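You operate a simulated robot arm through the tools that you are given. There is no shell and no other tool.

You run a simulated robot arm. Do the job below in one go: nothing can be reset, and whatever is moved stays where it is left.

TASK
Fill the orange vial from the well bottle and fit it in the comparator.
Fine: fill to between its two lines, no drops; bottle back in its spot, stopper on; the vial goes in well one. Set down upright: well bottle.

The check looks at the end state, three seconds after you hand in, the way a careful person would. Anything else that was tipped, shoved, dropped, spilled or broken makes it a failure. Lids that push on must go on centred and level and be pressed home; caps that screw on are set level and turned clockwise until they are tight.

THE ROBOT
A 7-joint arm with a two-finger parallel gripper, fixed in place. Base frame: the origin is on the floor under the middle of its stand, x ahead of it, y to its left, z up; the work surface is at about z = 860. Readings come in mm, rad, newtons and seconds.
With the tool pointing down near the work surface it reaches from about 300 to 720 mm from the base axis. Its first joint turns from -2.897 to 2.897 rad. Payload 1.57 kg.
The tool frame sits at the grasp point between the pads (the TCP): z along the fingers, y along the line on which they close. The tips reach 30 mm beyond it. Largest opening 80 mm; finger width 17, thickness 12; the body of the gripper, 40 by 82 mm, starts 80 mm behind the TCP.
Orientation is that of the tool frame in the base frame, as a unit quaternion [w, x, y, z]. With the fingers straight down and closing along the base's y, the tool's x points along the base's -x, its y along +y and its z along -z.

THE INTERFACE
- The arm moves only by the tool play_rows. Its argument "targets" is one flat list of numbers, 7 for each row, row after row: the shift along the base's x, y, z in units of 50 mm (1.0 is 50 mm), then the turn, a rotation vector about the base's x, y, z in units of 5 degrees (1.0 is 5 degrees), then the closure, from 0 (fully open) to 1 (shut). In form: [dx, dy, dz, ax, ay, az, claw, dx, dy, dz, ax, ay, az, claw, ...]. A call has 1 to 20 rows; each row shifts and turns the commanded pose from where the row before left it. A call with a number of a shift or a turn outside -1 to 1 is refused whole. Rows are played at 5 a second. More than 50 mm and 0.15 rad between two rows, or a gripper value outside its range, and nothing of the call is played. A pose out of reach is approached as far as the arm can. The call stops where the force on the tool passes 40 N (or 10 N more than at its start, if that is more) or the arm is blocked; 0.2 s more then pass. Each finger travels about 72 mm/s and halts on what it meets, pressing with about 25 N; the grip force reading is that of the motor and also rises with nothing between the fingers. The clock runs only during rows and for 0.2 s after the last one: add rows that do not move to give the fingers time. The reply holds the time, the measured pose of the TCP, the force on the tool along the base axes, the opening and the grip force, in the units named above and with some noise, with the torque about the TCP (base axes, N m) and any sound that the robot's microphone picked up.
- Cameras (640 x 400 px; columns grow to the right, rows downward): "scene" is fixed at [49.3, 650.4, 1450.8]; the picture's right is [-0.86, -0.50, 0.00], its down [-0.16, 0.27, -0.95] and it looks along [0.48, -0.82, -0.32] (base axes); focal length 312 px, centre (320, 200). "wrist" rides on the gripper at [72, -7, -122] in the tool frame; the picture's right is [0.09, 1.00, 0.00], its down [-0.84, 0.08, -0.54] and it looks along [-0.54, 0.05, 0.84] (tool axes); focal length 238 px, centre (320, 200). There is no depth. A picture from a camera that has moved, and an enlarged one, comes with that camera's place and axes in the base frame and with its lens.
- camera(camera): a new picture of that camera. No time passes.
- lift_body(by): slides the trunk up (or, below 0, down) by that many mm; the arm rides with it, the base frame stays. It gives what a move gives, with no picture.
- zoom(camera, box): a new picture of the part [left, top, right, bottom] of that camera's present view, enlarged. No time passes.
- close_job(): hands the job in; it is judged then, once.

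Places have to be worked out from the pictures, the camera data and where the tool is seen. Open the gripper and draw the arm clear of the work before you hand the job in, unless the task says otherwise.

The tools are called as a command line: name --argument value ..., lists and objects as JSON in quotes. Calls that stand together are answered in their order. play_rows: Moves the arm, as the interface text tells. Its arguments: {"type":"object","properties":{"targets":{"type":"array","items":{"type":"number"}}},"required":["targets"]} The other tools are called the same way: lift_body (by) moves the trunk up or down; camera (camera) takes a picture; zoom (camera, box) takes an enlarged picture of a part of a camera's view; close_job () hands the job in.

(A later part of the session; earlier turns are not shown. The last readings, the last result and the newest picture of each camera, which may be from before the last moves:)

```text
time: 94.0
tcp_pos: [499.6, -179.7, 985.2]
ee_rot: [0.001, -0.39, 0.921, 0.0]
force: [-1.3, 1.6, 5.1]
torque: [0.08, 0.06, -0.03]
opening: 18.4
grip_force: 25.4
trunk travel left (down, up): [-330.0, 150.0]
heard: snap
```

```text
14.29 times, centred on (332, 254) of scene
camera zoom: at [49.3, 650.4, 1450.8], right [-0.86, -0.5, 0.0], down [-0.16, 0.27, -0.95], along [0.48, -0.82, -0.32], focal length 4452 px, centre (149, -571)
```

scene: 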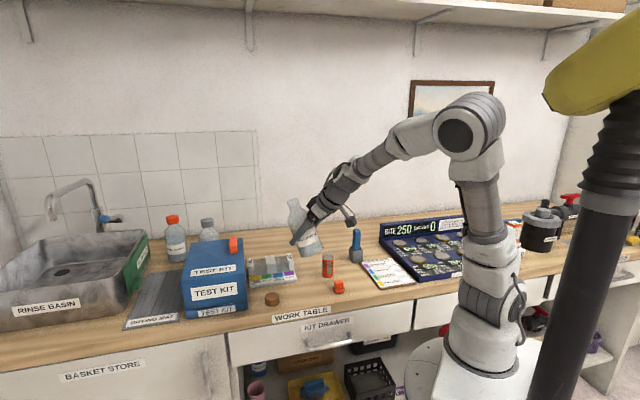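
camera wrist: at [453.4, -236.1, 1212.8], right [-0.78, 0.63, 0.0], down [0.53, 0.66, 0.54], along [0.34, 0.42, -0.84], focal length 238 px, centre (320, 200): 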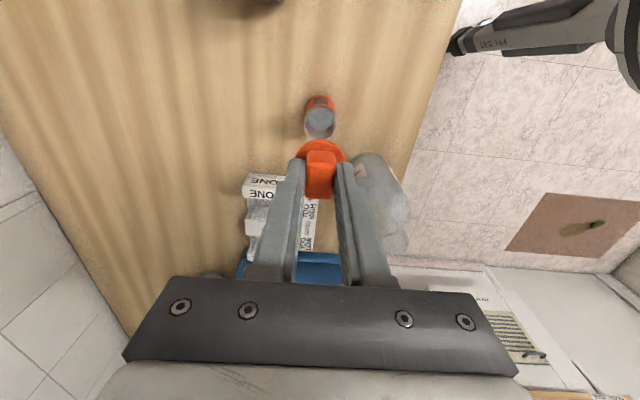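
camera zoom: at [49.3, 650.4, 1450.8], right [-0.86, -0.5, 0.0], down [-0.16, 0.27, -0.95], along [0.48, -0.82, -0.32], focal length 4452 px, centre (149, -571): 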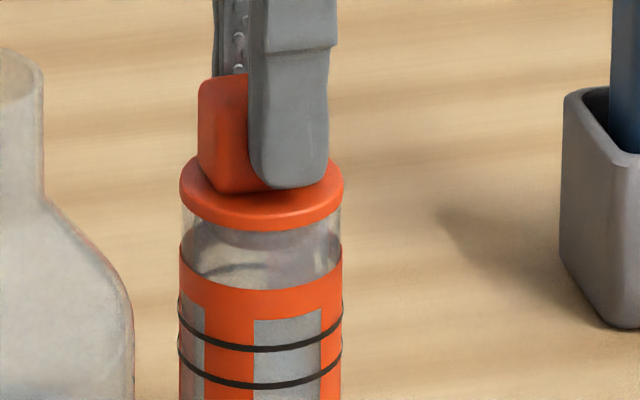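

A snap was heard: the stopper is home on the vial. I open the fingers and descend around the vial body for a grip below the rim.

play_rows --targets '[0, 0, 0, 0, 0, 0, 0.7, 0, 0, 0, 0, 0, 0, 0.3, 0, 0, 0, 0, 0, 0, 0, 0, 0, 0, 0, 0, 0, 0, 0, 0, 0, 0, 0, 0, 0]'

camera --camera "wrist"

zoom --camera "scene" --box '[312, 240, 360, 280]'

```text
time: 95.2
tcp_pos: [499.6, -180.4, 986.2]
ee_rot: [-0.001, -0.389, 0.921, 0.0]
force: [0.1, 0.4, 0.2]
torque: [0.03, 0.01, 0.01]
opening: 79.9
grip_force: 0.0
trunk travel left (down, up): [-330.0, 150.0]
```

```text
taken
camera wrist: at [453.0, -235.6, 1108.1], right [-0.78, 0.63, 0.0], down [0.53, 0.66, 0.54], along [0.34, 0.42, -0.84], focal length 238 px, centre (320, 200)
```

wrist: 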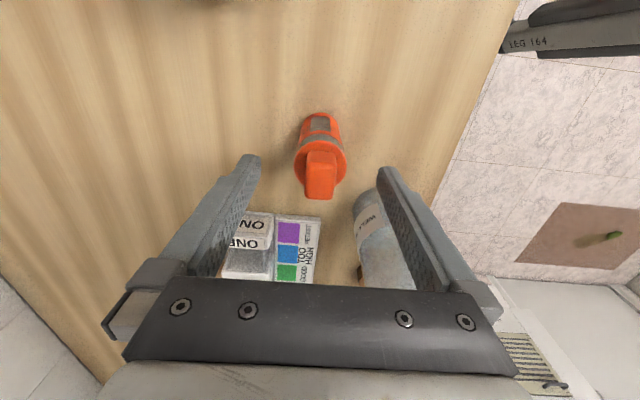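

```text
10.00 times, centred on (336, 260) of scene
camera zoom: at [49.3, 650.4, 1450.8], right [-0.86, -0.5, 0.0], down [-0.16, 0.27, -0.95], along [0.48, -0.82, -0.32], focal length 3116 px, centre (160, -400)
```

zoom: 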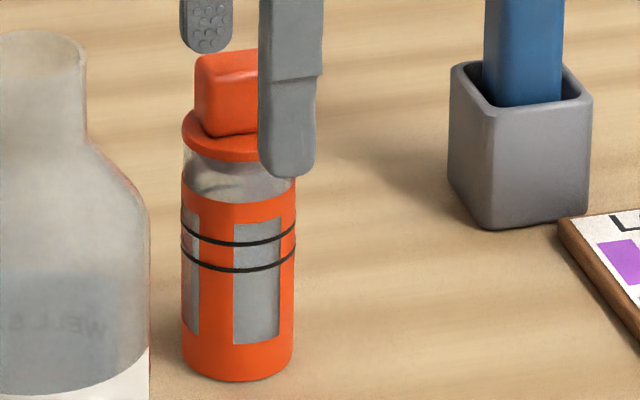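

The stopper sits level. I descend 52 mm and close on the vial's upper body.

play_rows --targets '[0, 0, -0.35, 0, 0, 0, 0, 0, 0, -0.35, 0, 0, 0, 0, 0, 0, -0.34, 0, 0, 0, 0, 0, 0, 0, 0, 0, 0, 0]'

camera --camera "wrist"

zoom --camera "scene" --box '[304, 230, 368, 280]'

```text
time: 96.2
tcp_pos: [498.9, -178.6, 933.9]
ee_rot: [0.0, -0.39, 0.921, 0.0]
force: [0.4, -0.2, 0.2]
torque: [0.0, 0.02, 0.01]
opening: 79.9
grip_force: 0.1
trunk travel left (down, up): [-330.0, 150.0]
```

```text
taken
camera wrist: at [453.1, -234.5, 1056.5], right [-0.78, 0.63, 0.0], down [0.53, 0.66, 0.54], along [0.34, 0.42, -0.84], focal length 238 px, centre (320, 200)
```

wrist: 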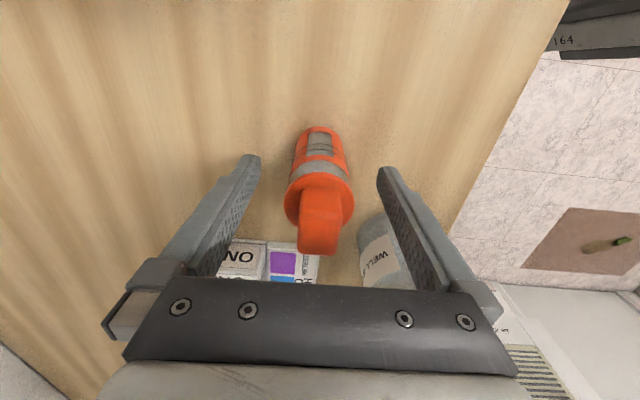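

```text
8.00 times, centred on (336, 255) of scene
camera zoom: at [49.3, 650.4, 1450.8], right [-0.86, -0.5, 0.0], down [-0.16, 0.27, -0.95], along [0.48, -0.82, -0.32], focal length 2493 px, centre (192, -240)
```

zoom: 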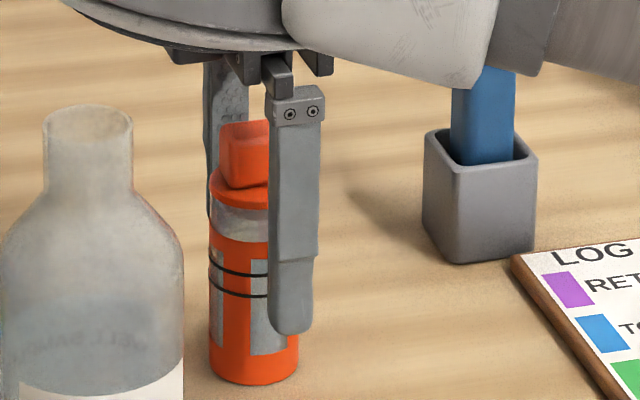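

The fingers straddle the vial evenly. I close on it.

play_rows --targets '[0, 0, 0, 0, 0, 0, 0.3, 0, 0, 0, 0, 0, 0, 0.45, 0, 0, 0, 0, 0, 0, 1, 0, 0, 0, 0, 0, 0, 1, 0, 0, 0, 0, 0, 0, 1]'

zoom --camera "wrist" --box '[270, 110, 370, 270]'

zoom --camera "scene" --box '[304, 230, 368, 280]'

```text
time: 97.4
tcp_pos: [499.7, -179.1, 933.7]
ee_rot: [-0.001, -0.39, 0.921, 0.0]
force: [-0.3, 0.4, -0.2]
torque: [0.03, 0.02, 0.03]
opening: 37.1
grip_force: 24.7
trunk travel left (down, up): [-330.0, 150.0]
```

```text
2.50 times, centred on (320, 190) of wrist
camera zoom: at [453.2, -234.5, 1056.8], right [-0.78, 0.63, 0.0], down [0.53, 0.66, 0.54], along [0.34, 0.42, -0.84], focal length 596 px, centre (320, 225)
```

zoom: 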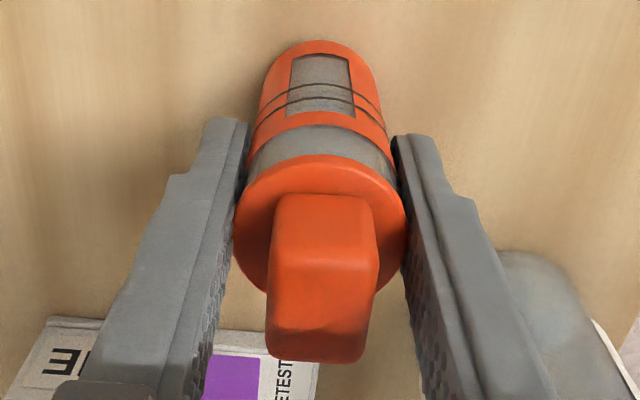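

```text
8.00 times, centred on (336, 255) of scene
camera zoom: at [49.3, 650.4, 1450.8], right [-0.86, -0.5, 0.0], down [-0.16, 0.27, -0.95], along [0.48, -0.82, -0.32], focal length 2493 px, centre (192, -240)
```

zoom: 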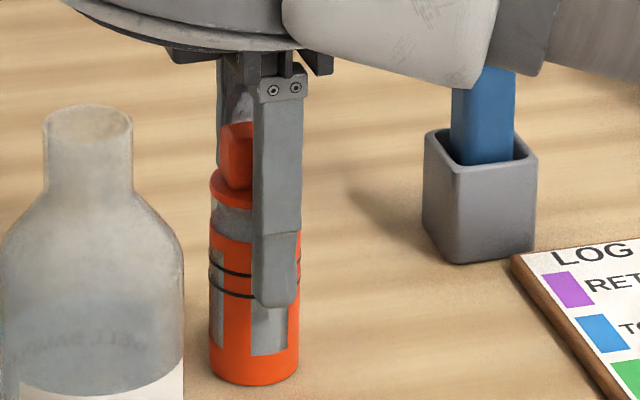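

The vial is held (37.1 mm). I zoom to record where its axis sits in the camera frame.

zoom --camera "wrist" --box '[280, 160, 360, 240]'

zoom --camera "wrist" --box '[280, 110, 360, 190]'

```text
5.00 times, centred on (320, 200) of wrist
camera zoom: at [453.2, -234.5, 1056.8], right [-0.78, 0.63, 0.0], down [0.53, 0.66, 0.54], along [0.34, 0.42, -0.84], focal length 1192 px, centre (320, 200)
```

zoom: 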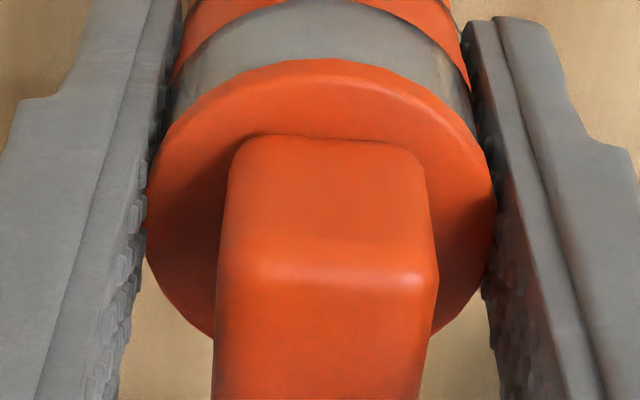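

```text
5.00 times, centred on (320, 150) of wrist
camera zoom: at [453.2, -234.5, 1056.8], right [-0.78, 0.63, 0.0], down [0.53, 0.66, 0.54], along [0.34, 0.42, -0.84], focal length 1192 px, centre (320, 450)
```

zoom: 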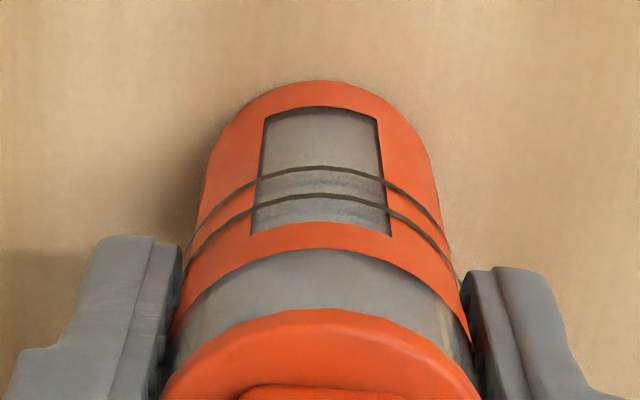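

The vial axis sits at 72 mm ahead of the camera and is laterally centred. I lift the stoppered vial well up and carry it high over well ONE, so the wrist camera can see the well past the vial.

play_rows --targets '[0, 0, 0.1, 0, 0, 0, 1, 0, 0, 0.4, 0, 0, 0, 1, 0, 0, 0.8, 0, 0, 0, 1, 0, 0, 0.8, 0, 0, 0, 1, 0, 0, 0.8, 0, 0, 0, 1, 0, 0, 0.8, 0, 0, 0, 1, 0, 0, 0.8, 0, 0, 0, 1, 0.325, 0.113, 0, 0, 0, 0, 1, 0.65, 0.226, 0, 0, 0, 0, 1, 0.65, 0.226, 0, 0, 0, 0, 1, 0.65, 0.226, 0, 0, 0, 0, 1, 0.65, 0.226, 0, 0, 0, 0, 1, 0.325, 0.113, 0, 0, 0, 0, 1, 0, 0, 0, 0, 0, 0, 1, 0, 0, 0, 0, 0, 0, 1]'

camera --camera "wrist"

zoom --camera "wrist" --box '[270, 60, 370, 160]'

```text
time: 100.6
tcp_pos: [613.2, -122.9, 1157.5]
ee_rot: [-0.001, -0.39, 0.921, 0.0]
force: [0.6, 0.7, -1.5]
torque: [-0.03, 0.02, 0.02]
opening: 37.1
grip_force: 25.2
out of reach, approached as far as the arm can: row 12, 13
trunk travel left (down, up): [-330.0, 150.0]
```

```text
taken
camera wrist: at [567.8, -177.9, 1280.1], right [-0.78, 0.63, 0.0], down [0.53, 0.66, 0.54], along [0.34, 0.42, -0.84], focal length 238 px, centre (320, 200)
```

wrist: 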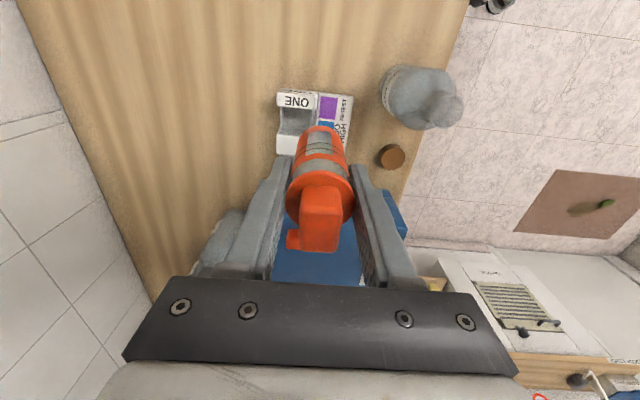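

```text
4.00 times, centred on (320, 110) of wrist
camera zoom: at [567.8, -177.9, 1280.1], right [-0.78, 0.63, 0.0], down [0.53, 0.66, 0.54], along [0.34, 0.42, -0.84], focal length 953 px, centre (320, 560)
```

zoom: 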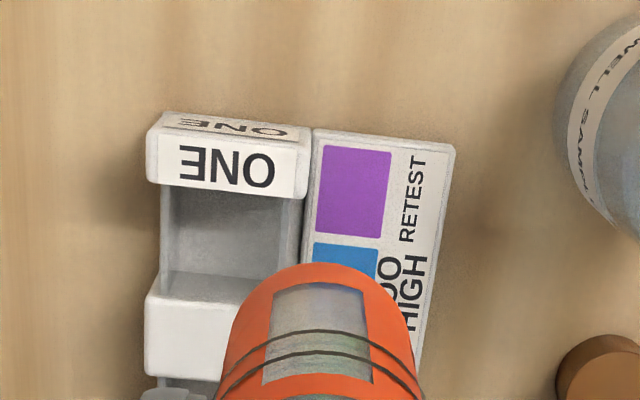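

The arm ran out of reach up high, but this view shows well ONE clearly; I compute its centre at about (658, -125.7). I lower to where the reach is longer and then move the remaining 45 mm.

play_rows --targets '[0, 0, -0.5, 0, 0, 0, 1, 0, 0, -0.6, 0, 0, 0, 1, 0, 0, -0.6, 0, 0, 0, 1, 0, 0, -0.5, 0, 0, 0, 1, 0.3, -0.026, 0, 0, 0, 0, 1, 0.3, -0.026, 0, 0, 0, 0, 1, 0.3, -0.026, 0, 0, 0, 0, 1, 0, 0, 0, 0, 0, 0, 1, 0, 0, 0, 0, 0, 0, 1]'

camera --camera "wrist"

zoom --camera "wrist" --box '[260, 70, 380, 170]'

zoom --camera "scene" --box '[240, 210, 304, 280]'

```text
time: 102.6
tcp_pos: [643.8, -125.3, 1045.6]
ee_rot: [-0.001, -0.39, 0.921, 0.0]
force: [0.6, 0.9, -1.4]
torque: [0.01, -0.01, -0.01]
opening: 37.1
grip_force: 24.7
out of reach, approached as far as the arm can: row 7
trunk travel left (down, up): [-330.0, 150.0]
```

```text
taken
camera wrist: at [597.8, -180.8, 1168.9], right [-0.78, 0.63, 0.0], down [0.53, 0.66, 0.54], along [0.34, 0.42, -0.84], focal length 238 px, centre (320, 200)
```

wrist: 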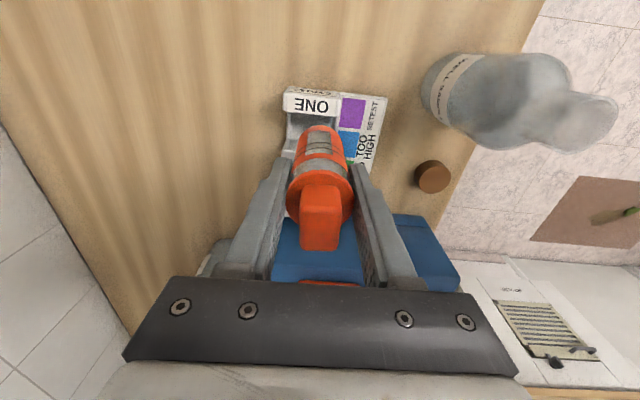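

```text
4.00 times, centred on (320, 120) of wrist
camera zoom: at [597.8, -180.8, 1168.9], right [-0.78, 0.63, 0.0], down [0.53, 0.66, 0.54], along [0.34, 0.42, -0.84], focal length 953 px, centre (320, 520)
```

zoom: 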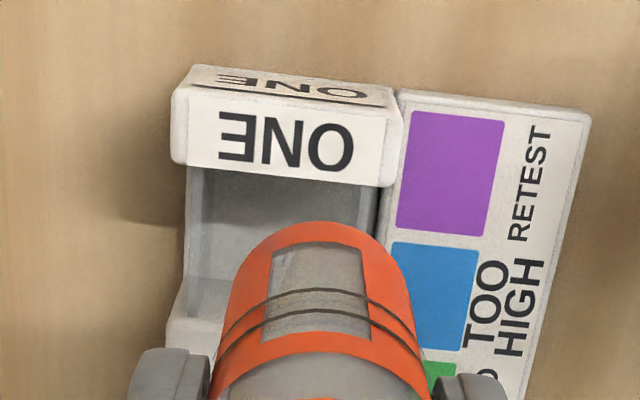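

```text
5.71 times, centred on (272, 245) of scene
camera zoom: at [49.3, 650.4, 1450.8], right [-0.86, -0.5, 0.0], down [-0.16, 0.27, -0.95], along [0.48, -0.82, -0.32], focal length 1781 px, centre (594, -57)
```

zoom: 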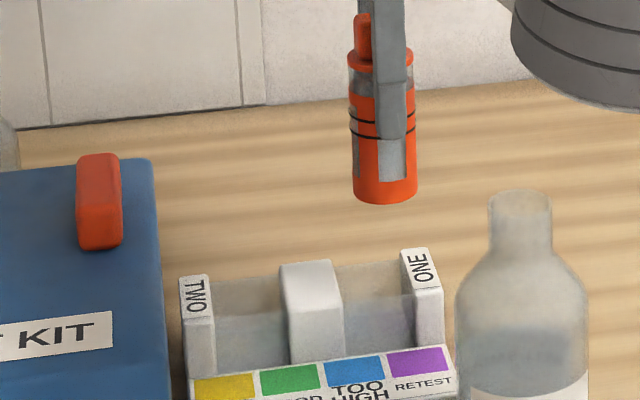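

The reach limit at this height is about 656 mm, so I raise the trunk by 120 mm and bring the arm down by the same amount, which lengthens the horizontal reach.

lift_body --by 120

play_rows --targets '[0, 0, -0.5, 0, 0, 0, 1, 0, 0, -0.7, 0, 0, 0, 1, 0, 0, -0.7, 0, 0, 0, 1, 0, 0, -0.5, 0, 0, 0, 1, 0, 0, 0, 0, 0, 0, 1]'

camera --camera "wrist"

```text
time: 104.1
tcp_pos: [643.8, -125.2, 1166.3]
ee_rot: [-0.001, -0.39, 0.921, 0.0]
force: [1.3, 0.4, -1.1]
torque: [0.0, -0.02, -0.02]
opening: 36.9
grip_force: 25.2
trunk travel left (down, up): [-450.0, 30.0]
```

```text
time: 105.3
tcp_pos: [644.0, -127.5, 1044.1]
ee_rot: [0.0, -0.39, 0.921, -0.001]
force: [0.3, -0.5, -1.7]
torque: [-0.04, 0.02, 0.02]
opening: 37.1
grip_force: 24.8
trunk travel left (down, up): [-450.0, 30.0]
```

```text
taken
camera wrist: at [597.7, -182.6, 1167.0], right [-0.78, 0.63, 0.0], down [0.53, 0.66, 0.54], along [0.34, 0.42, -0.84], focal length 238 px, centre (320, 200)
```

wrist: 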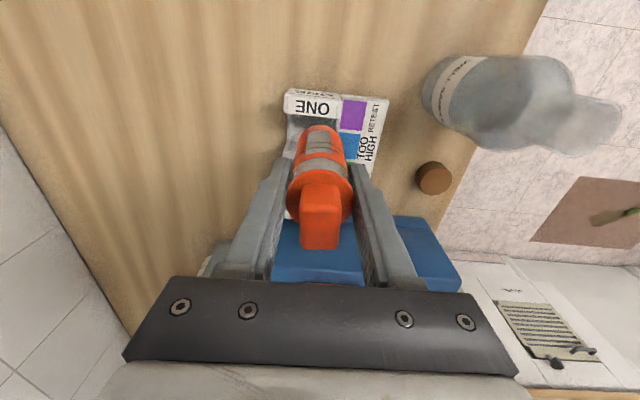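

Two views at different heights agree on the well centre: (658.0, -125.6). The camera must therefore be at about (612.7, -181.9), so I shift by (15.0, 0.7) mm and re-measure the vial in the camera frame.

play_rows --targets '[0.15, 0.007, 0, 0, 0, 0, 1, 0.15, 0.007, 0, 0, 0, 0, 1, 0, 0, 0, 0, 0, 0, 1, 0, 0, 0, 0, 0, 0, 1]'

zoom --camera "wrist" --box '[260, 70, 380, 170]'

zoom --camera "wrist" --box '[280, 160, 360, 240]'

zoom --camera "scene" --box '[248, 220, 304, 270]'

```text
time: 106.3
tcp_pos: [656.2, -123.5, 1044.6]
ee_rot: [0.0, -0.39, 0.921, -0.002]
force: [-0.2, -0.1, -1.5]
torque: [0.0, -0.01, 0.0]
opening: 37.0
grip_force: 25.3
out of reach, approached as far as the arm can: row 2
trunk travel left (down, up): [-450.0, 30.0]
```

```text
4.00 times, centred on (320, 120) of wrist
camera zoom: at [609.6, -179.0, 1167.7], right [-0.78, 0.63, 0.0], down [0.53, 0.66, 0.54], along [0.34, 0.42, -0.84], focal length 953 px, centre (320, 520)
```

zoom: 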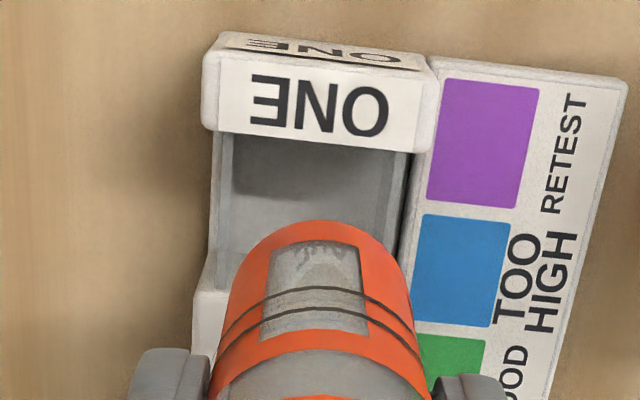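

```text
5.00 times, centred on (320, 200) of wrist
camera zoom: at [609.6, -179.0, 1167.7], right [-0.78, 0.63, 0.0], down [0.53, 0.66, 0.54], along [0.34, 0.42, -0.84], focal length 1192 px, centre (320, 200)
```

zoom: 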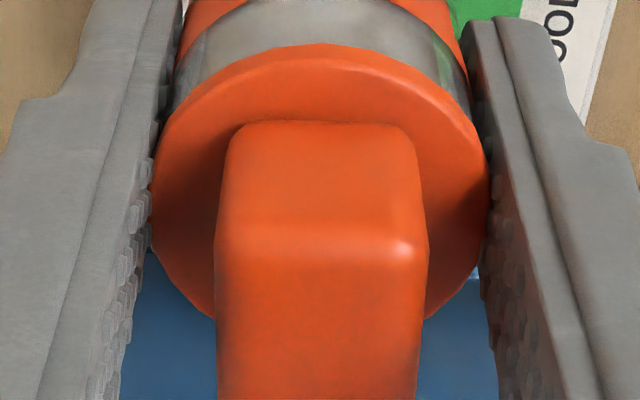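

```text
8.00 times, centred on (276, 245) of scene
camera zoom: at [49.3, 650.4, 1450.8], right [-0.86, -0.5, 0.0], down [-0.16, 0.27, -0.95], along [0.48, -0.82, -0.32], focal length 2493 px, centre (672, -160)
```

zoom: 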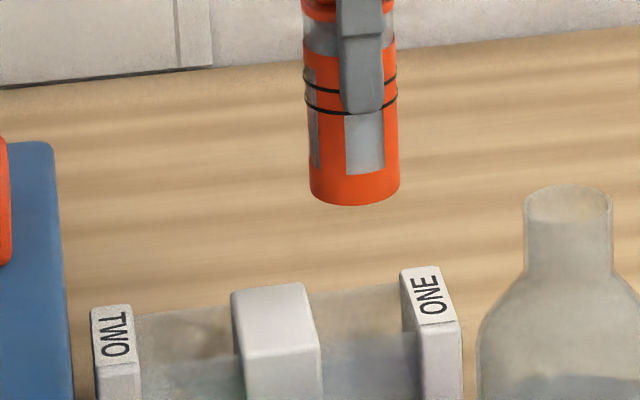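

The arm stopped about 4 mm short of the well axis. I look at the arm's posture to understand what limits it.

camera --camera "scene"

```text
taken
```

scene: 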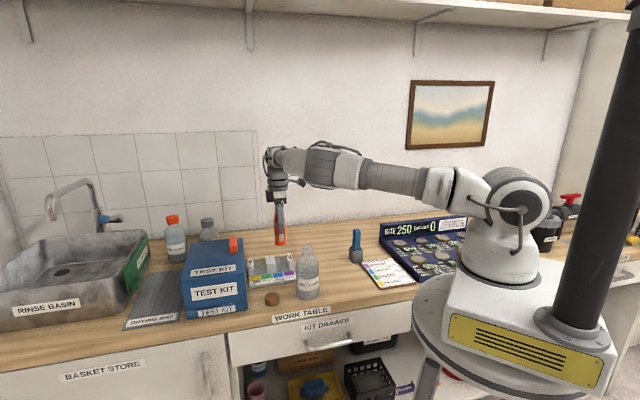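

The arm is simply fully stretched, about 4 mm short with the tool exactly vertical. A 1.2° outward lean of the tool gives the missing reach, and the well's clearance allows it. I apply the small lean and shift, still well above the comparator.

play_rows --targets '[-0.04, 0, 0, -0.044, -0.236, 0, 1, 0.079, -0.054, 0, 0, 0, 0, 1, 0, 0, 0, 0, 0, 0, 1, 0, 0, 0, 0, 0, 0, 1]'

play_rows --targets '[0, 0, 0, 0, 0, 0, 1]'

zoom --camera "wrist" --box '[260, 60, 380, 160]'

zoom --camera "scene" --box '[248, 220, 304, 270]'

```text
time: 107.3
tcp_pos: [657.5, -126.4, 1044.7]
ee_rot: [0.009, -0.39, 0.921, -0.006]
force: [-0.4, -0.4, -1.1]
torque: [-0.03, 0.02, 0.02]
opening: 36.9
grip_force: 24.7
trunk travel left (down, up): [-450.0, 30.0]
```

```text
time: 107.7
tcp_pos: [658.0, -127.4, 1044.5]
ee_rot: [0.008, -0.39, 0.921, -0.006]
force: [-0.1, 0.5, -1.3]
torque: [-0.02, -0.02, 0.04]
opening: 36.9
grip_force: 24.8
trunk travel left (down, up): [-450.0, 30.0]
```

```text
4.00 times, centred on (320, 110) of wrist
camera zoom: at [609.8, -180.6, 1167.7], right [-0.78, 0.63, -0.02], down [0.52, 0.66, 0.55], along [0.36, 0.42, -0.84], focal length 953 px, centre (320, 560)
```

zoom: 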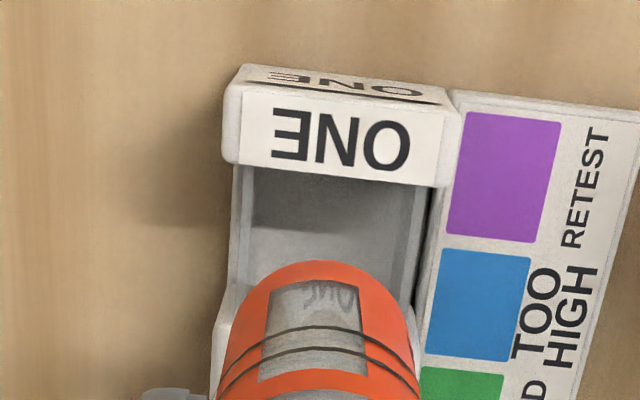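

```text
8.00 times, centred on (276, 245) of scene
camera zoom: at [49.3, 650.4, 1450.8], right [-0.86, -0.5, 0.0], down [-0.16, 0.27, -0.95], along [0.48, -0.82, -0.32], focal length 2493 px, centre (672, -160)
```

zoom: 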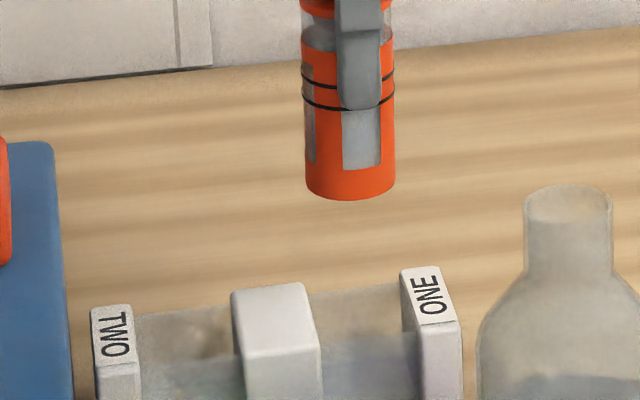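

The pose is reached. I lower with the trunk (no lateral drift) by 58 mm so the vial's bottom is about 10 mm above the posts, and check alignment there.

lift_body --by -58

zoom --camera "wrist" --box '[260, 60, 380, 160]'

zoom --camera "scene" --box '[256, 236, 296, 270]'

```text
time: 108.7
tcp_pos: [658.3, -127.3, 988.2]
ee_rot: [0.008, -0.389, 0.921, -0.006]
force: [-0.3, 0.8, -0.5]
torque: [0.01, -0.03, 0.01]
opening: 37.1
grip_force: 24.5
trunk travel left (down, up): [-392.0, 88.0]
```

```text
4.00 times, centred on (320, 110) of wrist
camera zoom: at [609.7, -180.6, 1109.8], right [-0.78, 0.63, -0.02], down [0.52, 0.66, 0.55], along [0.36, 0.42, -0.84], focal length 953 px, centre (320, 560)
```

zoom: 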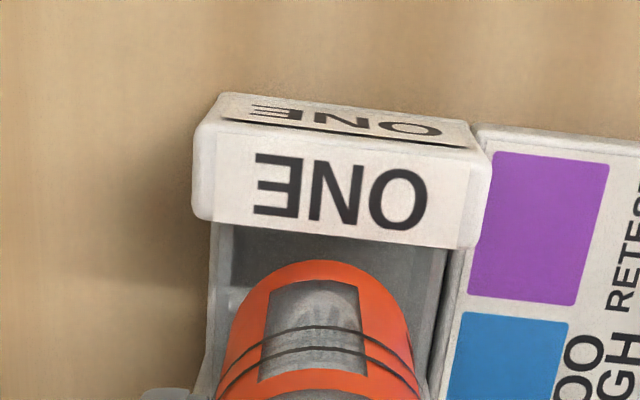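

```text
11.76 times, centred on (276, 253) of scene
camera zoom: at [49.3, 650.4, 1450.8], right [-0.86, -0.5, 0.0], down [-0.16, 0.27, -0.95], along [0.48, -0.82, -0.32], focal length 3666 px, centre (838, -424)
```

zoom: 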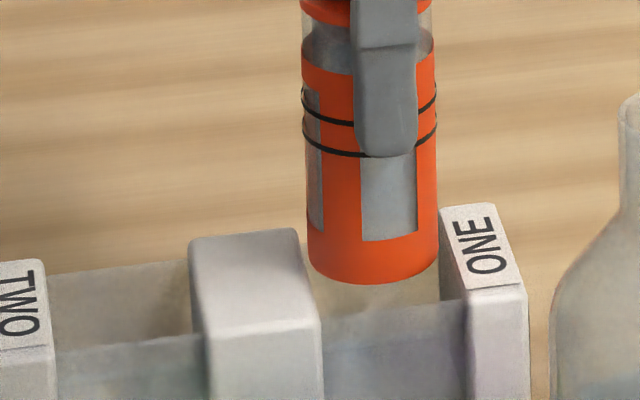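

Comparing both cameras, the posts are about 50 mm tall (top ≈909.5), which puts the well centre at about (656.1, -126.6); the vial is about 2.7 mm beyond it. I shift back by (-2.0, -1.6) mm and reduce the lean to about 0.7°.

play_rows --targets '[-0.04, -0.032, 0, 0.0166, 0.0885, 0, 1, 0, 0, 0, 0, 0, 0, 1, 0, 0, 0, 0, 0, 0, 1]'

zoom --camera "wrist" --box '[270, 70, 370, 150]'

zoom --camera "scene" --box '[256, 236, 296, 270]'

```text
time: 109.5
tcp_pos: [656.4, -127.1, 987.3]
ee_rot: [0.006, -0.39, 0.921, -0.004]
force: [0.5, 0.2, -1.1]
torque: [0.01, -0.02, 0.0]
opening: 36.7
grip_force: 25.1
trunk travel left (down, up): [-392.0, 88.0]
```

```text
5.00 times, centred on (320, 110) of wrist
camera zoom: at [608.7, -182.3, 1109.9], right [-0.78, 0.63, -0.01], down [0.52, 0.66, 0.55], along [0.35, 0.42, -0.84], focal length 1192 px, centre (320, 650)
```

zoom: 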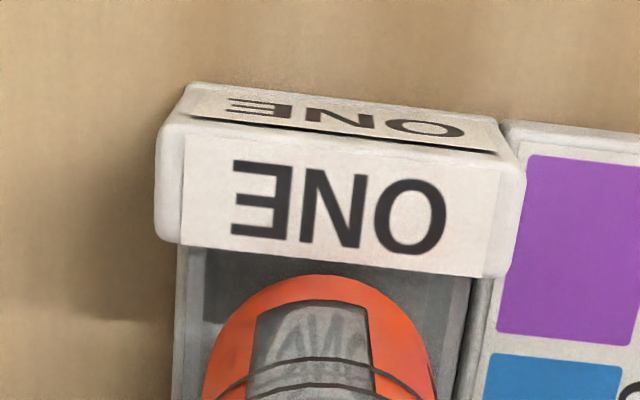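

```text
11.76 times, centred on (276, 253) of scene
camera zoom: at [49.3, 650.4, 1450.8], right [-0.86, -0.5, 0.0], down [-0.16, 0.27, -0.95], along [0.48, -0.82, -0.32], focal length 3666 px, centre (838, -424)
```

zoom: 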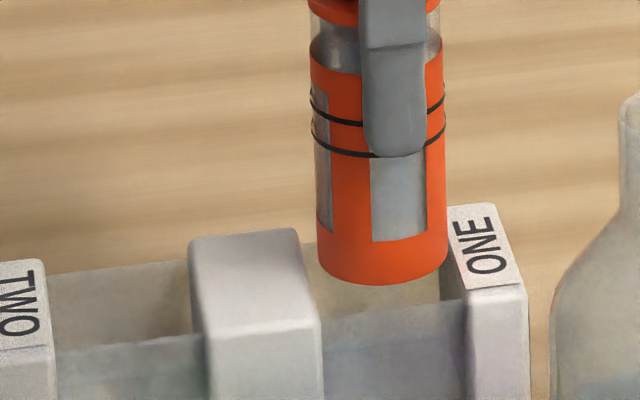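

Both views now agree: the vial axis is on the well centre within a few tenths of a millimetre. I lower by the trunk in small steps, watching the force.

lift_body --by -7

zoom --camera "scene" --box '[256, 236, 296, 270]'

```text
time: 110.1
tcp_pos: [656.0, -127.3, 979.7]
ee_rot: [0.005, -0.389, 0.921, -0.004]
force: [0.1, 0.0, -1.2]
torque: [-0.02, 0.01, 0.0]
opening: 36.9
grip_force: 25.4
trunk travel left (down, up): [-385.0, 95.0]
```

```text
11.76 times, centred on (276, 253) of scene
camera zoom: at [49.3, 650.4, 1450.8], right [-0.86, -0.5, 0.0], down [-0.16, 0.27, -0.95], along [0.48, -0.82, -0.32], focal length 3666 px, centre (838, -424)
```

zoom: 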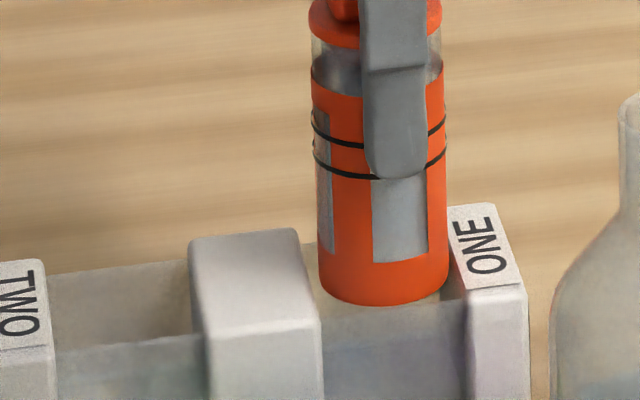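

No contact; the vial is entering with similar gaps on both sides. I continue down another 8 mm.

lift_body --by -8

zoom --camera "scene" --box '[256, 236, 296, 270]'

zoom --camera "wrist" --box '[270, 80, 370, 160]'

```text
time: 110.6
tcp_pos: [656.7, -127.0, 973.4]
ee_rot: [0.005, -0.389, 0.921, -0.004]
force: [-1.1, 0.3, -0.5]
torque: [0.0, 0.01, -0.02]
opening: 37.3
grip_force: 24.9
trunk travel left (down, up): [-377.0, 103.0]
```

```text
11.76 times, centred on (276, 253) of scene
camera zoom: at [49.3, 650.4, 1450.8], right [-0.86, -0.5, 0.0], down [-0.16, 0.27, -0.95], along [0.48, -0.82, -0.32], focal length 3666 px, centre (838, -424)
```

zoom: 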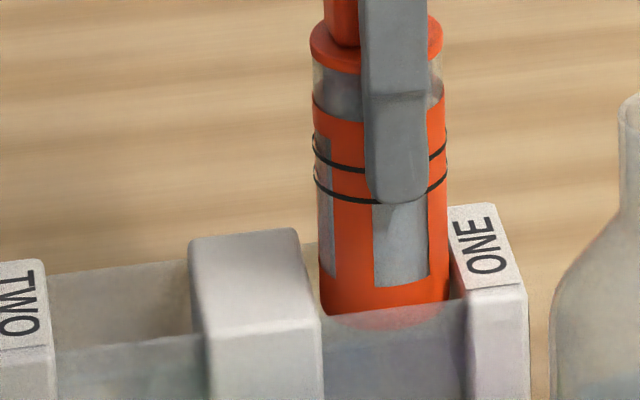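

```text
5.00 times, centred on (320, 120) of wrist
camera zoom: at [608.7, -182.3, 1094.9], right [-0.78, 0.63, -0.01], down [0.52, 0.66, 0.55], along [0.35, 0.42, -0.84], focal length 1192 px, centre (320, 600)
```

zoom: 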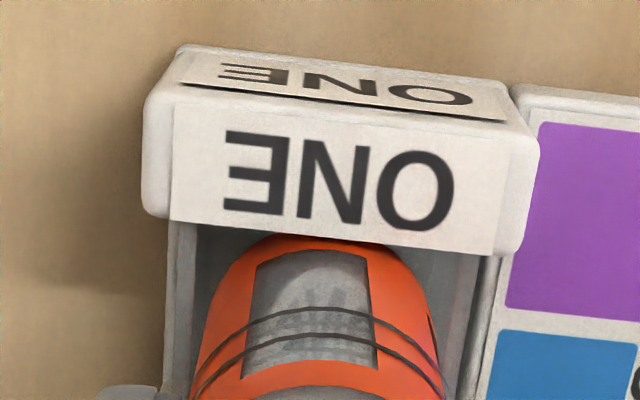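

The vial's bottom is now inside the well behind the clear panel with no contact force. I continue down in two steps of 10 mm.

lift_body --by -10

lift_body --by -10

zoom --camera "scene" --box '[256, 236, 296, 270]'

```text
time: 111.2
tcp_pos: [655.8, -127.7, 962.2]
ee_rot: [0.005, -0.39, 0.921, -0.004]
force: [0.4, -0.1, 0.3]
torque: [0.04, 0.0, 0.01]
opening: 36.8
grip_force: 24.8
trunk travel left (down, up): [-367.0, 113.0]
```

```text
time: 111.8
tcp_pos: [655.4, -128.3, 952.1]
ee_rot: [0.006, -0.39, 0.921, -0.004]
force: [-0.2, 0.8, -0.7]
torque: [0.01, 0.01, 0.0]
opening: 36.8
grip_force: 24.3
trunk travel left (down, up): [-357.0, 123.0]
```

```text
11.76 times, centred on (276, 253) of scene
camera zoom: at [49.3, 650.4, 1450.8], right [-0.86, -0.5, 0.0], down [-0.16, 0.27, -0.95], along [0.48, -0.82, -0.32], focal length 3666 px, centre (838, -424)
```

zoom: 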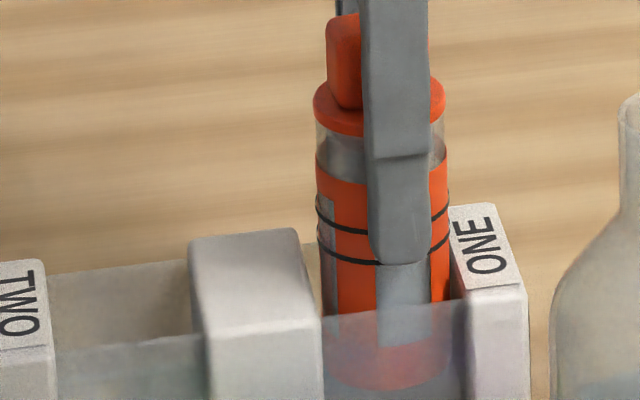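

Still free. The fingertip is about 12 mm above the front panel. I lower 8 mm more.

lift_body --by -8

zoom --camera "scene" --box '[256, 236, 296, 270]'

```text
time: 112.4
tcp_pos: [655.7, -127.6, 944.7]
ee_rot: [0.005, -0.39, 0.921, -0.004]
force: [0.8, 0.2, 1.0]
torque: [0.08, 0.05, 0.02]
opening: 36.8
grip_force: 25.2
trunk travel left (down, up): [-349.0, 131.0]
```

```text
11.76 times, centred on (276, 253) of scene
camera zoom: at [49.3, 650.4, 1450.8], right [-0.86, -0.5, 0.0], down [-0.16, 0.27, -0.95], along [0.48, -0.82, -0.32], focal length 3666 px, centre (838, -424)
```

zoom: 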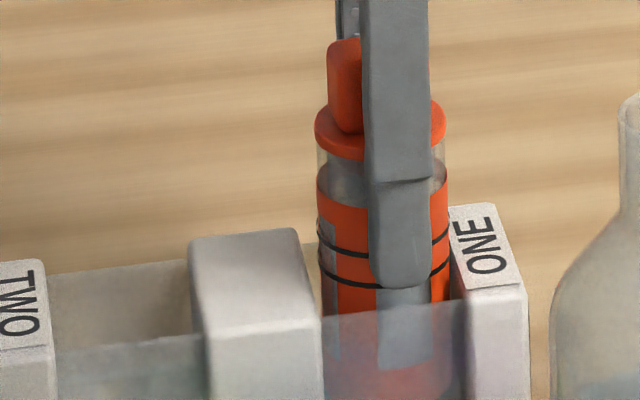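

The force rose slightly (+1 N, torque 0.08), so the vial seems to be just touching the floor. I lower 1 mm more to confirm.

lift_body --by -1

play_rows --targets '[0, 0, 0, 0, 0, 0, 1]'

```text
time: 112.9
tcp_pos: [656.9, -126.3, 945.0]
ee_rot: [0.006, -0.39, 0.921, -0.005]
force: [0.5, 0.7, 8.0]
torque: [0.11, 0.14, 0.01]
opening: 37.1
grip_force: 25.0
trunk travel left (down, up): [-348.0, 132.0]
```

```text
time: 113.3
tcp_pos: [655.9, -126.3, 945.2]
ee_rot: [0.006, -0.39, 0.921, -0.005]
force: [1.4, 0.1, 9.5]
torque: [-0.07, -0.05, -0.01]
opening: 36.7
grip_force: 24.7
trunk travel left (down, up): [-348.0, 132.0]
```

The force rises to about 9 N with almost no side force: the vial stands on the well floor at about z=870. I relieve the press by 1 mm and open the fingers.

lift_body --by 1

play_rows --targets '[0, 0, 0, 0, 0, 0, 0.5, 0, 0, 0, 0, 0, 0, 0.4, 0, 0, 0, 0, 0, 0, 0.25, 0, 0, 0, 0, 0, 0, 0.2, 0, 0, 0, 0, 0, 0, 0.2]'

zoom --camera "scene" --box '[252, 230, 300, 280]'

camera --camera "wrist"

```text
time: 113.8
tcp_pos: [654.8, -128.0, 943.8]
ee_rot: [0.006, -0.389, 0.921, -0.004]
force: [1.5, 0.1, 5.7]
torque: [0.05, -0.01, 0.0]
opening: 36.6
grip_force: 25.3
trunk travel left (down, up): [-349.0, 131.0]
```

```text
time: 115.0
tcp_pos: [657.0, -127.4, 945.2]
ee_rot: [0.006, -0.389, 0.921, -0.004]
force: [0.3, -0.1, 0.7]
torque: [0.01, -0.01, -0.04]
opening: 64.1
grip_force: 0.1
trunk travel left (down, up): [-349.0, 131.0]
```

```text
8.00 times, centred on (276, 255) of scene
camera zoom: at [49.3, 650.4, 1450.8], right [-0.86, -0.5, 0.0], down [-0.16, 0.27, -0.95], along [0.48, -0.82, -0.32], focal length 2493 px, centre (672, -240)
```

zoom: 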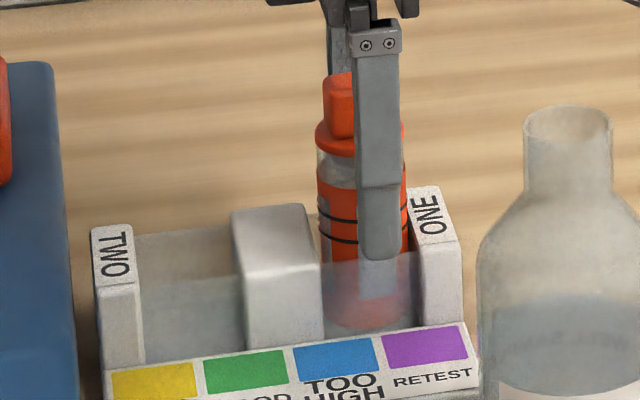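

```text
taken
camera wrist: at [608.7, -182.3, 1067.0], right [-0.78, 0.63, -0.01], down [0.52, 0.66, 0.55], along [0.35, 0.42, -0.84], focal length 238 px, centre (320, 200)
```

wrist: 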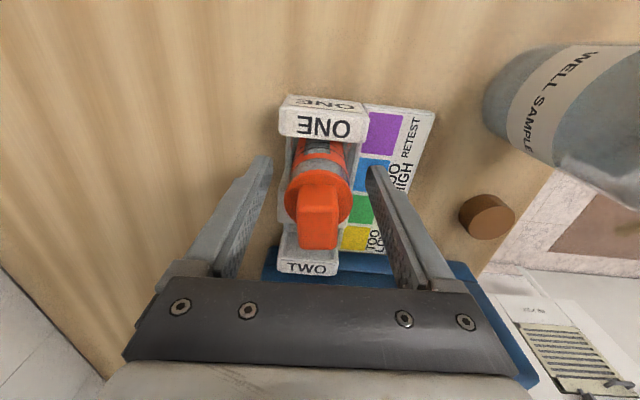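

The vial stands upright in well ONE. I raise the open fingers straight up with the trunk and look again.

lift_body --by 110

zoom --camera "scene" --box '[252, 230, 300, 280]'

zoom --camera "wrist" --box '[260, 80, 380, 200]'

```text
time: 116.4
tcp_pos: [656.6, -127.3, 1053.0]
ee_rot: [0.005, -0.39, 0.921, -0.004]
force: [-0.2, 0.4, 0.5]
torque: [-0.03, 0.0, -0.02]
opening: 64.0
grip_force: 0.0
trunk travel left (down, up): [-459.0, 21.0]
```

```text
8.00 times, centred on (276, 255) of scene
camera zoom: at [49.3, 650.4, 1450.8], right [-0.86, -0.5, 0.0], down [-0.16, 0.27, -0.95], along [0.48, -0.82, -0.32], focal length 2493 px, centre (672, -240)
```

zoom: 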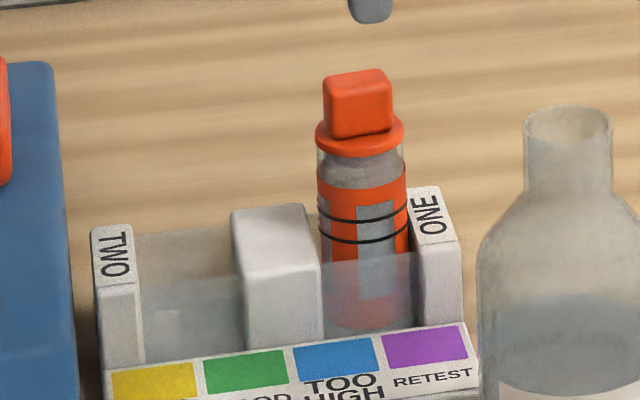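

```text
3.33 times, centred on (320, 140) of wrist
camera zoom: at [608.7, -182.2, 1176.8], right [-0.78, 0.63, -0.01], down [0.52, 0.66, 0.55], along [0.35, 0.42, -0.84], focal length 794 px, centre (320, 400)
```

zoom: 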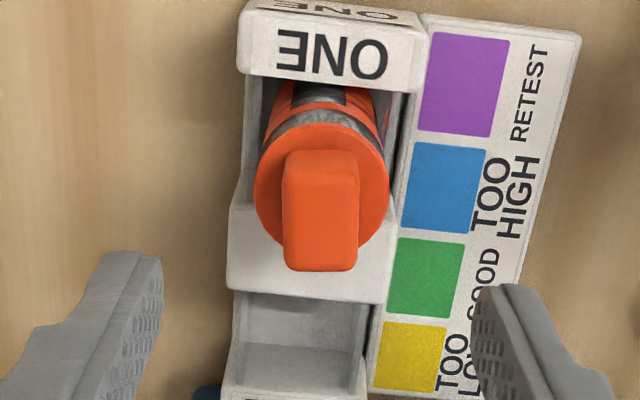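

The vial is seated upright in well ONE with its stopper on. Next is the bottle's own brown cap: I restore the tool to vertical and move above the cap.

play_rows --targets '[-0.1, 0.1, 0.2, 0.0258, 0.1376, 0, 0.2, -0.3, 0.6, 0.2, 0, 0, 0, 0, -0.34, 0.64, 0.14, 0, 0, 0, 0, -0.34, 0.62, 0.1, 0, 0, 0, 0, -0.34, 0.62, 0.1, 0, 0, 0, 0, -0.34, 0.62, 0, 0, 0, 0, 0, 0, 0, 0, 0, 0, 0, 0]'

camera --camera "wrist"

zoom --camera "wrist" --box '[270, 60, 400, 160]'

```text
time: 118.0
tcp_pos: [568.8, 33.6, 1092.1]
ee_rot: [0.0, -0.39, 0.921, -0.001]
force: [1.2, 0.6, -0.9]
torque: [-0.02, 0.0, -0.05]
opening: 79.7
grip_force: 0.1
trunk travel left (down, up): [-459.0, 21.0]
```

```text
taken
camera wrist: at [523.0, -20.7, 1214.7], right [-0.78, 0.63, 0.0], down [0.53, 0.66, 0.54], along [0.34, 0.42, -0.84], focal length 238 px, centre (320, 200)
```

wrist: 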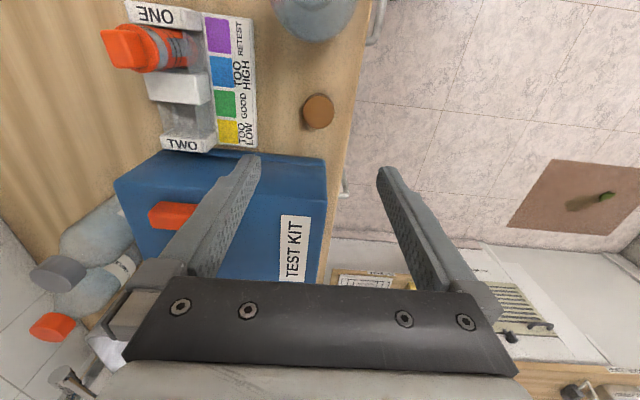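

```text
4.00 times, centred on (335, 110) of wrist
camera zoom: at [523.0, -20.7, 1214.7], right [-0.78, 0.63, 0.0], down [0.53, 0.66, 0.54], along [0.34, 0.42, -0.84], focal length 953 px, centre (260, 560)
```

zoom: 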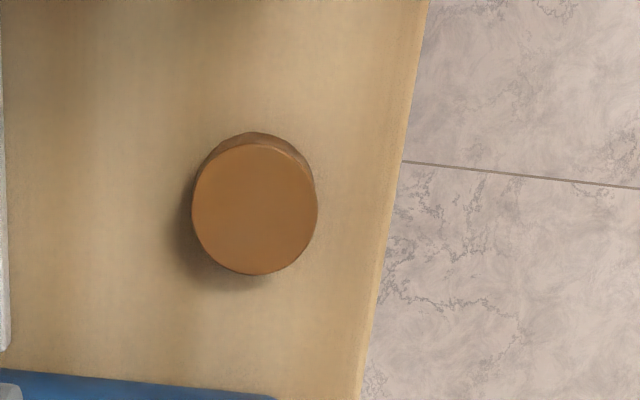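

The cap is about 43 mm wide with its centre near (570.8, 35.5), within about 1.3 mm of the tool axis. I centre on it and descend partway, then check.

play_rows --targets '[0.024, 0.004, -0.6, 0, 0, 0, 0, 0, 0, -0.8, 0, 0, 0, 0, 0, 0, -0.8, 0, 0, 0, 0, 0, 0, -0.8, 0, 0, 0, 0, 0, 0, 0, 0, 0, 0, 0]'

camera --camera "wrist"

zoom --camera "wrist" --box '[270, 110, 370, 190]'

zoom --camera "scene" --box '[220, 220, 340, 310]'

```text
time: 119.2
tcp_pos: [568.6, 32.3, 939.4]
ee_rot: [0.001, -0.391, 0.92, -0.001]
force: [0.1, -0.2, -0.6]
torque: [0.02, -0.01, 0.0]
opening: 80.1
grip_force: 0.1
trunk travel left (down, up): [-459.0, 21.0]
```

```text
taken
camera wrist: at [523.3, -22.0, 1062.6], right [-0.78, 0.63, 0.0], down [0.53, 0.66, 0.54], along [0.34, 0.42, -0.84], focal length 238 px, centre (320, 200)
```

wrist: 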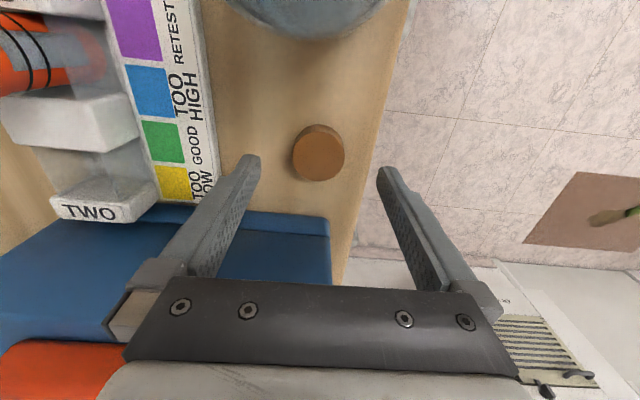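

```text
5.00 times, centred on (320, 150) of wrist
camera zoom: at [523.3, -22.0, 1062.6], right [-0.78, 0.63, 0.0], down [0.53, 0.66, 0.54], along [0.34, 0.42, -0.84], focal length 1192 px, centre (320, 450)
```

zoom: 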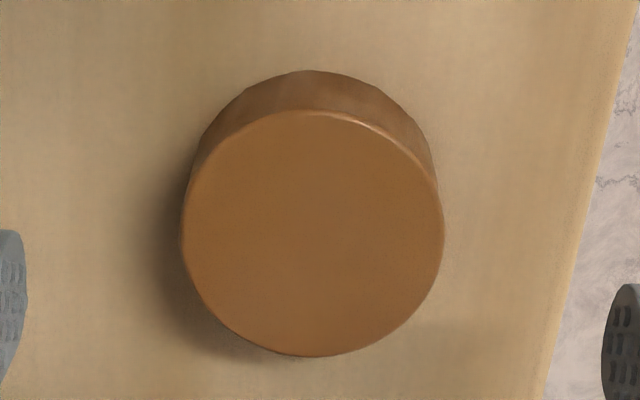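

```text
4.44 times, centred on (280, 265) of scene
camera zoom: at [49.3, 650.4, 1450.8], right [-0.86, -0.5, 0.0], down [-0.16, 0.27, -0.95], along [0.48, -0.82, -0.32], focal length 1385 px, centre (498, -89)
```

zoom: 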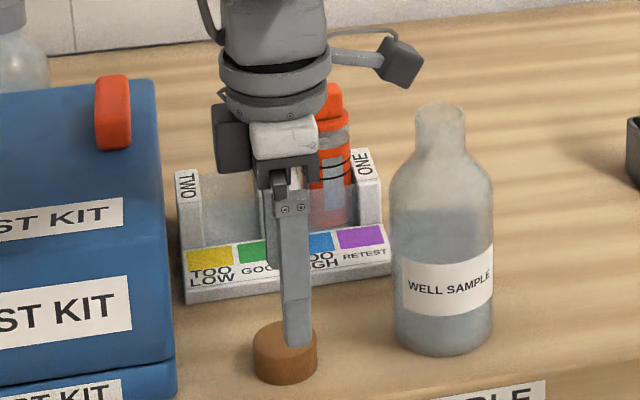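

The cap centre is 3.7 mm farther ahead than the tool axis, so I shift by (2.6, 2.6) mm and descend so the tips are about 4 mm above the table.

play_rows --targets '[0.052, 0.052, -0.3, 0, 0, 0, 0, 0, 0, -0.3, 0, 0, 0, 0, 0, 0, -0.2, 0, 0, 0, 0, 0, 0, -0.1, 0, 0, 0, 0, 0, 0, 0, 0, 0, 0, 0]'

zoom --camera "wrist" --box '[240, 120, 400, 240]'

zoom --camera "scene" --box '[250, 260, 310, 310]'

```text
time: 120.4
tcp_pos: [571.8, 34.5, 895.8]
ee_rot: [0.0, -0.39, 0.921, 0.0]
force: [0.0, 0.2, -0.3]
torque: [-0.01, 0.01, 0.03]
opening: 80.2
grip_force: 0.2
trunk travel left (down, up): [-459.0, 21.0]
```

```text
3.33 times, centred on (320, 180) of wrist
camera zoom: at [525.4, -19.9, 1018.9], right [-0.78, 0.63, 0.0], down [0.53, 0.66, 0.54], along [0.34, 0.42, -0.84], focal length 794 px, centre (320, 267)
```

zoom: 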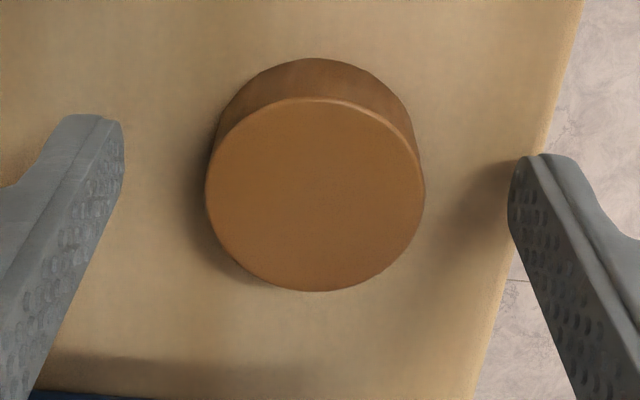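

```text
8.00 times, centred on (280, 285) of scene
camera zoom: at [49.3, 650.4, 1450.8], right [-0.86, -0.5, 0.0], down [-0.16, 0.27, -0.95], along [0.48, -0.82, -0.32], focal length 2493 px, centre (640, -480)
```

zoom: 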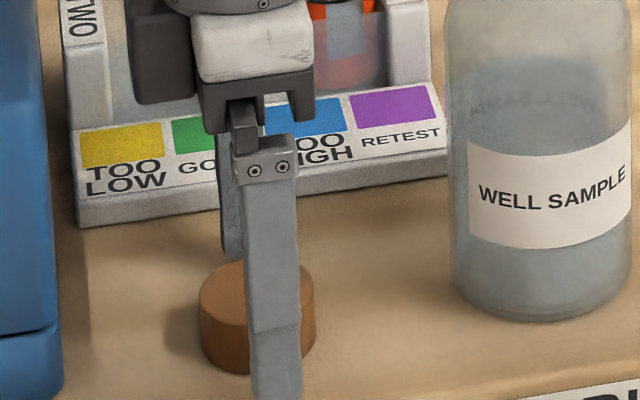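

The cap is centred between the fingers with the tips at about 865. I close on it.

play_rows --targets '[0, 0, -0.02, 0, 0, 0, 0.2, 0, 0, 0, 0, 0, 0, 0.4, 0, 0, 0, 0, 0, 0, 1, 0, 0, 0, 0, 0, 0, 1, 0, 0, 0, 0, 0, 0, 1]'

zoom --camera "wrist" --box '[260, 120, 380, 240]'

```text
time: 121.6
tcp_pos: [571.6, 35.3, 894.3]
ee_rot: [0.0, -0.39, 0.921, -0.001]
force: [-0.1, -0.9, -0.3]
torque: [-0.02, -0.02, -0.03]
opening: 42.6
grip_force: 24.5
trunk travel left (down, up): [-459.0, 21.0]
```

```text
3.33 times, centred on (320, 180) of wrist
camera zoom: at [525.5, -19.7, 1018.2], right [-0.78, 0.63, 0.0], down [0.53, 0.66, 0.54], along [0.34, 0.42, -0.84], focal length 794 px, centre (320, 267)
```

zoom: 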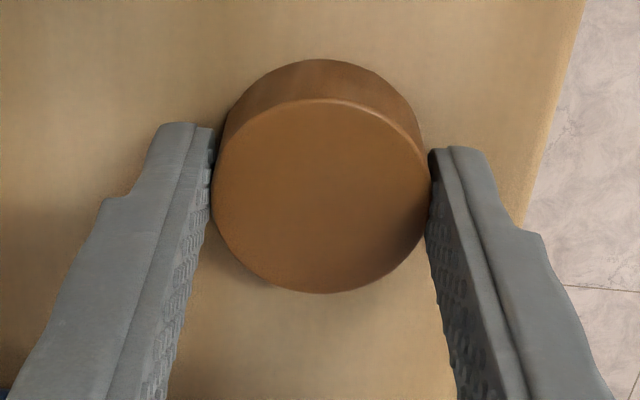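

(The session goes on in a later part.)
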